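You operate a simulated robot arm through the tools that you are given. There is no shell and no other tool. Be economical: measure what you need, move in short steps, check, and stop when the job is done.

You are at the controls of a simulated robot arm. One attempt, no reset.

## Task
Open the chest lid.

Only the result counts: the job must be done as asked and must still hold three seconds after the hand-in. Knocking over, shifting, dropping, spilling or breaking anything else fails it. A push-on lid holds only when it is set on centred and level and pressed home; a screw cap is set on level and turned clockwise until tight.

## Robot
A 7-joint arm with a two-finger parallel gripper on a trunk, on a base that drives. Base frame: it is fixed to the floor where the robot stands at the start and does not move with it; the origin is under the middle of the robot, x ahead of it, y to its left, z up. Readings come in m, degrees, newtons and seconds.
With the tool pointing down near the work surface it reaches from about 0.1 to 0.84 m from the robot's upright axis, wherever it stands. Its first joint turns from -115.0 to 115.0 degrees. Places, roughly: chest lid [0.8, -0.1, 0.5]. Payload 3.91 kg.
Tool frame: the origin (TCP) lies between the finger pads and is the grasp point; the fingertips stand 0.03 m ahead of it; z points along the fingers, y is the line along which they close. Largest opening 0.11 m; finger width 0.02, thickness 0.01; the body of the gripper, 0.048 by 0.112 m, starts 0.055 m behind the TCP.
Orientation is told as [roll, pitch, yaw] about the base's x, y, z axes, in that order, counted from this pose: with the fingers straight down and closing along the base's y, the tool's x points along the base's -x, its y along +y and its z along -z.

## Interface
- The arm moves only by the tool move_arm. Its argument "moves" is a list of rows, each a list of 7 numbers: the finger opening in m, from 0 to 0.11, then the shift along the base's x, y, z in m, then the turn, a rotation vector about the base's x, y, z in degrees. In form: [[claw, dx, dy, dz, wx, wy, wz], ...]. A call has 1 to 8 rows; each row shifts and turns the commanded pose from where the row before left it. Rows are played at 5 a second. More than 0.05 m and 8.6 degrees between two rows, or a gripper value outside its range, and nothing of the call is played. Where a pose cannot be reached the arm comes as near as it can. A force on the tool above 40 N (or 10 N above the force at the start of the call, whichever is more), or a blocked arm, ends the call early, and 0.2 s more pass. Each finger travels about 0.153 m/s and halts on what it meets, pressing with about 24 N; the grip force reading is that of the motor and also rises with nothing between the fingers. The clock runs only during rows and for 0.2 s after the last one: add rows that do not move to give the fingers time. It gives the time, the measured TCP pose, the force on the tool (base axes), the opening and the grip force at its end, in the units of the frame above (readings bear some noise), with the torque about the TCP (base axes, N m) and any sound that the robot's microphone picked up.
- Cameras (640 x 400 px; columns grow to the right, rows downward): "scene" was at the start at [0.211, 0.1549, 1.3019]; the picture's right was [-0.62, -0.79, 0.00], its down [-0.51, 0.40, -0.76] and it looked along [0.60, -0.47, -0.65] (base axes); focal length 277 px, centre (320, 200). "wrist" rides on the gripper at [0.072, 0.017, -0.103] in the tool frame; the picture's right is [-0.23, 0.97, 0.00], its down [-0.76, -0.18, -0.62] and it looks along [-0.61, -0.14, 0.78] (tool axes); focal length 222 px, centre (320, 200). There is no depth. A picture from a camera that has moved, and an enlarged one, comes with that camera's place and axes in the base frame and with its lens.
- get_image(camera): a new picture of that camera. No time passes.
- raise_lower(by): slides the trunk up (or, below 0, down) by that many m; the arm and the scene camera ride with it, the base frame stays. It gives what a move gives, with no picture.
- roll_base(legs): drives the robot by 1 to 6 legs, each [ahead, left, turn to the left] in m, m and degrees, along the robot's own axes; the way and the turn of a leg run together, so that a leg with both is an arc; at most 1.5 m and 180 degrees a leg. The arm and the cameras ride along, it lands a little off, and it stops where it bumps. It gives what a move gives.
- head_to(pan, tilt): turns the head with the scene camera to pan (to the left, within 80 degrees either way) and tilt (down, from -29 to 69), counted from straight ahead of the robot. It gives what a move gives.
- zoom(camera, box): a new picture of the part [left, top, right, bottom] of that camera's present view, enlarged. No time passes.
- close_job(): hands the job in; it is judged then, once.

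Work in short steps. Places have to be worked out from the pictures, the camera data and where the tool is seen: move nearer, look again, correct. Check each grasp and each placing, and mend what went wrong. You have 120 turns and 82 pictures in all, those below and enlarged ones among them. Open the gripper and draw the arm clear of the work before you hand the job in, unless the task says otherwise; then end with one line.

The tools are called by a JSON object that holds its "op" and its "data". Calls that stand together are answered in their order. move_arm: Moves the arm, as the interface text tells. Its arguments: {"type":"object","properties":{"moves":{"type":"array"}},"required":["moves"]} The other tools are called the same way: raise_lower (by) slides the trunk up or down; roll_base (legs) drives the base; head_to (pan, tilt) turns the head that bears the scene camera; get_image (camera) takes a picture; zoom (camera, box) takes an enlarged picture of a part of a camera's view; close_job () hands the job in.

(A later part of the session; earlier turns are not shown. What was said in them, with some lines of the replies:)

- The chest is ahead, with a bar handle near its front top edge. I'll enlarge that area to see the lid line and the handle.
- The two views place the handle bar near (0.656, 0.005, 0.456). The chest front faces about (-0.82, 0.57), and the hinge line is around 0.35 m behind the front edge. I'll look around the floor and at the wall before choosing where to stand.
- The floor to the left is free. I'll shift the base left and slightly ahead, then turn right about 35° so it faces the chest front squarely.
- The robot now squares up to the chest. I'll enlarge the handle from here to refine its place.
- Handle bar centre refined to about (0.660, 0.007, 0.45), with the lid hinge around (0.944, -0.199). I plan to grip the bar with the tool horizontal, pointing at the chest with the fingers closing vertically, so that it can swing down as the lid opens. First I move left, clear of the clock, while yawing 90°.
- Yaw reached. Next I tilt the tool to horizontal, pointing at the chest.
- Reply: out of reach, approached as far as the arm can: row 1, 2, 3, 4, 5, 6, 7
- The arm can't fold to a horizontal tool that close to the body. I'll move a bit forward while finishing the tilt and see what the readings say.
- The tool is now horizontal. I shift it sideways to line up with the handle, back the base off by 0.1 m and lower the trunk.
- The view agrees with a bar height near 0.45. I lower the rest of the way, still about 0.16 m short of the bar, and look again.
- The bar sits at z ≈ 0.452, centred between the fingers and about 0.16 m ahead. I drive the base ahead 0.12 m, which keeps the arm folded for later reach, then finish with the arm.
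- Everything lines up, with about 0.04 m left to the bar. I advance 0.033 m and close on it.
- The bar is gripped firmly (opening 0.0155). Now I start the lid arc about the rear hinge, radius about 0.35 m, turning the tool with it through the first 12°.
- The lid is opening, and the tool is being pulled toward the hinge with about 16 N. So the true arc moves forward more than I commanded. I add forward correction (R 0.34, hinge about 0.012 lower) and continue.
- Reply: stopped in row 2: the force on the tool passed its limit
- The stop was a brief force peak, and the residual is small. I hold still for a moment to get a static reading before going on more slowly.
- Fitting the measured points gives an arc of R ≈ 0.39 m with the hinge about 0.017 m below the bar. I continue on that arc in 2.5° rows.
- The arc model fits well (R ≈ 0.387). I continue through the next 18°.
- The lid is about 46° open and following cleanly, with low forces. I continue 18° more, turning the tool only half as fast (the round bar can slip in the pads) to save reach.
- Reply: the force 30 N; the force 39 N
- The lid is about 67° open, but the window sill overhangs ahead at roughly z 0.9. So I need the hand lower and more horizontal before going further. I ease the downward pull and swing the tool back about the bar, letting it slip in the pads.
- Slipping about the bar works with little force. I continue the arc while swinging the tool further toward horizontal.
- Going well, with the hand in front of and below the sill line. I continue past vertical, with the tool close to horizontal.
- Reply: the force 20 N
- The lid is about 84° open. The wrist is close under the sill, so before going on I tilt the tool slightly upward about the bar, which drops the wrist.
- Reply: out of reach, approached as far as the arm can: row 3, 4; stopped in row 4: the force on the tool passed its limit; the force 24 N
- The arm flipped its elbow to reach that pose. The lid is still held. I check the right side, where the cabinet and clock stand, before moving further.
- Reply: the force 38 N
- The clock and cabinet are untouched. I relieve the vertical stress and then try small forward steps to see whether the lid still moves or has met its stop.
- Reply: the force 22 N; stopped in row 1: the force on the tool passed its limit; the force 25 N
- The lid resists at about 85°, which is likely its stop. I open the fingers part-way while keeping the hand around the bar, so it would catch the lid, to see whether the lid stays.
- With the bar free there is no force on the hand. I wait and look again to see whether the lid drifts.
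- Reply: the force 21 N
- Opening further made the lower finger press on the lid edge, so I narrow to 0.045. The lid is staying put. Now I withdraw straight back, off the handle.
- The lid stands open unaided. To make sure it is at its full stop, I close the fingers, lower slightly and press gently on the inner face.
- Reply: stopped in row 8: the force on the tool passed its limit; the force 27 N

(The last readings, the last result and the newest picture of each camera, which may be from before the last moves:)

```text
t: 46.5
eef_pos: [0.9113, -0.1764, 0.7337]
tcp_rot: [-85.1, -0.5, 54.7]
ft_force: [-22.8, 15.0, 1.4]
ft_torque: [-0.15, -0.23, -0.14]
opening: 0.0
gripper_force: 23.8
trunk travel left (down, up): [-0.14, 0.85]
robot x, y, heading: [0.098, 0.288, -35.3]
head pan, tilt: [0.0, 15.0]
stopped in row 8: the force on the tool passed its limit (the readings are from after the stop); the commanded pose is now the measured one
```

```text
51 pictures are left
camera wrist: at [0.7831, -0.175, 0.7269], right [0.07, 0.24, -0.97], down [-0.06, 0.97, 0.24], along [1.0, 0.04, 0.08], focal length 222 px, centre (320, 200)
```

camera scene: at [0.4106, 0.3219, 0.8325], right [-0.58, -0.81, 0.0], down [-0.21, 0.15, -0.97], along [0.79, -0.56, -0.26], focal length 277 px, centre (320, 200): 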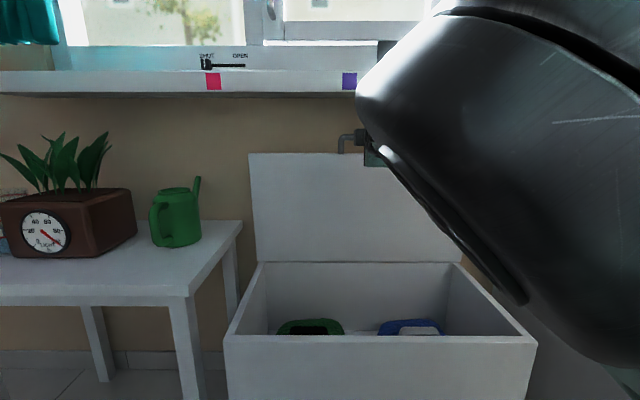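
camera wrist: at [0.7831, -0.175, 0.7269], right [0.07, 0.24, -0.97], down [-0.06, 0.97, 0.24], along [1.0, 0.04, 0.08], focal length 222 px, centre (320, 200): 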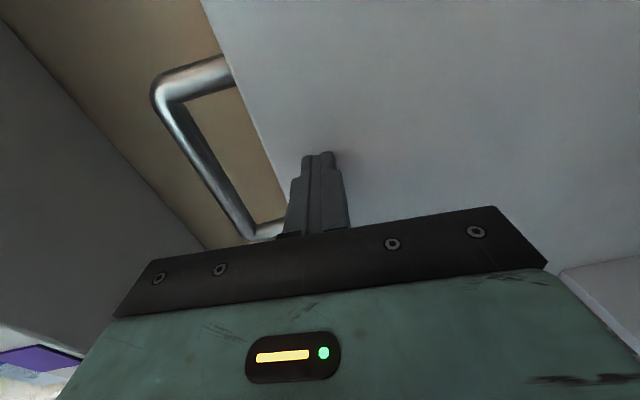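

The lid resists firmly at the same place as before, so it is against its stop. I draw the arm back clear of it.

{"op": "move_arm", "data": {"moves": [[0, -0.02, 0.0142, 0, 0, 0, 0], [0, -0.025, 0.0178, 0, 0, 0, 0], [0.04, -0.025, 0.0178, 0, 0, 0, 0], [0.08, -0.025, 0.0178, 0, 0, 0, 0], [0.11, -0.025, 0.0178, 0, 0, 0, 0], [0.11, 0, 0, 0, 0, 0, 0]]}}

{"op": "get_image", "data": {"camera": "scene"}}

{"op": "get_image", "data": {"camera": "wrist"}}

```text
t: 48.1
eef_pos: [0.7789, -0.1379, 0.7331]
tcp_rot: [-84.7, -1.5, 50.3]
ft_force: [-0.4, 0.7, -0.9]
ft_torque: [-0.01, -0.04, 0.04]
opening: 0.1097
gripper_force: 0.1
trunk travel left (down, up): [-0.14, 0.85]
robot x, y, heading: [0.1017, 0.2868, -35.5]
head pan, tilt: [0.0, 15.0]
stopped in row 6: the arm was blocked; the commanded pose is now the measured one
```

```text
50 pictures are left
camera scene: at [0.4075, 0.3191, 0.8415], right [-0.62, -0.79, 0.0], down [-0.13, 0.1, -0.99], along [0.78, -0.61, -0.16], focal length 277 px, centre (320, 200)
```

scene: 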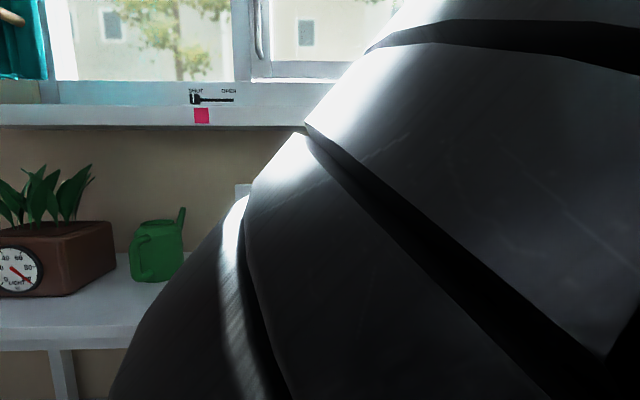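

```text
49 pictures are left
camera wrist: at [0.6509, -0.1276, 0.7252], right [0.09, 0.25, -0.96], down [0.02, 0.97, 0.25], along [1.0, -0.04, 0.08], focal length 222 px, centre (320, 200)
```

wrist: 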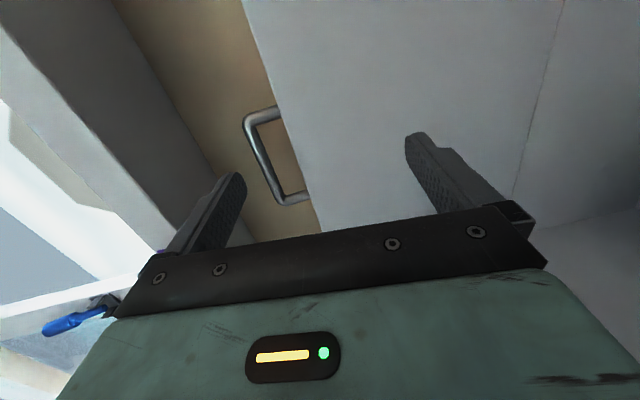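

The lid stays open, but the folded elbow has touched the robot's own head. I ease the arm forward a little and back the whole robot away with the base instead.

{"op": "move_arm", "data": {"moves": [[0.11, 0.016, -0.011, 0, 0, 0, 0], [0.11, 0.012, -0.008, 0, 0, 0, 0], [0.11, 0, 0, 0, 0, 0, 0]]}}

{"op": "roll_base", "data": {"legs": [[-0.25, 0, 0]]}}

{"op": "get_image", "data": {"camera": "scene"}}

{"op": "get_image", "data": {"camera": "wrist"}}

```text
t: 48.9
eef_pos: [0.8074, -0.1554, 0.7338]
tcp_rot: [-84.7, -1.6, 50.7]
ft_force: [-0.6, -0.3, 0.6]
ft_torque: [0.01, 0.02, -0.01]
opening: 0.11
gripper_force: 0.1
trunk travel left (down, up): [-0.14, 0.85]
robot x, y, heading: [0.0969, 0.2898, -35.5]
head pan, tilt: [0.0, 15.0]
```

```text
t: 50.7
eef_pos: [0.6022, -0.0103, 0.7323]
tcp_rot: [-84.6, -1.4, 50.6]
ft_force: [0.1, -0.4, 0.4]
ft_torque: [0.0, 0.03, 0.03]
opening: 0.1101
gripper_force: 0.0
trunk travel left (down, up): [-0.14, 0.85]
robot x, y, heading: [-0.1059, 0.4352, -35.5]
head pan, tilt: [0.0, 15.0]
```

```text
48 pictures are left
camera scene: at [0.205, 0.4682, 0.8325], right [-0.58, -0.81, 0.0], down [-0.21, 0.15, -0.97], along [0.79, -0.56, -0.26], focal length 277 px, centre (320, 200)
```

scene: 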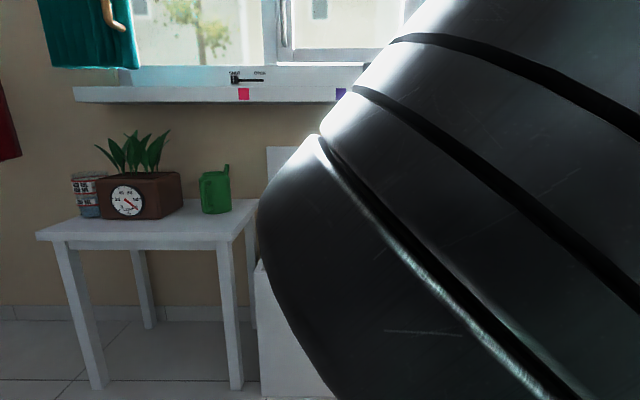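

```text
47 pictures are left
camera wrist: at [0.4734, 0.0006, 0.7249], right [0.09, 0.25, -0.96], down [0.01, 0.97, 0.25], along [1.0, -0.04, 0.09], focal length 222 px, centre (320, 200)
```

wrist: 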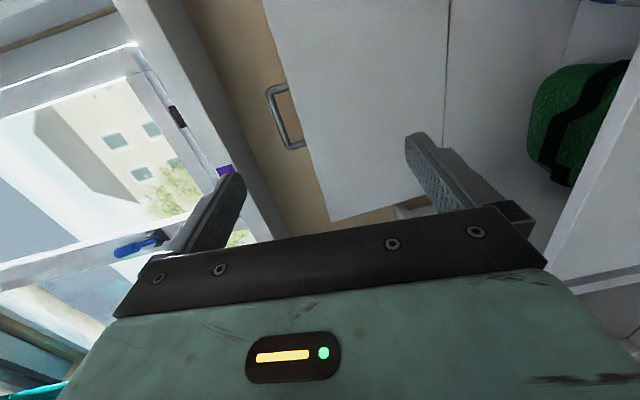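

The lid is standing open by itself with the gripper open and well clear, and the objects in view are undisturbed. Handing in.

{"op": "close_job", "data": {}}

```text
The job is handed in.
```

The chest lid is open at about 85°, firmly against what seems to be its stop. It stood unaided for several seconds before I handed the job in, with the gripper open and the arm clear.
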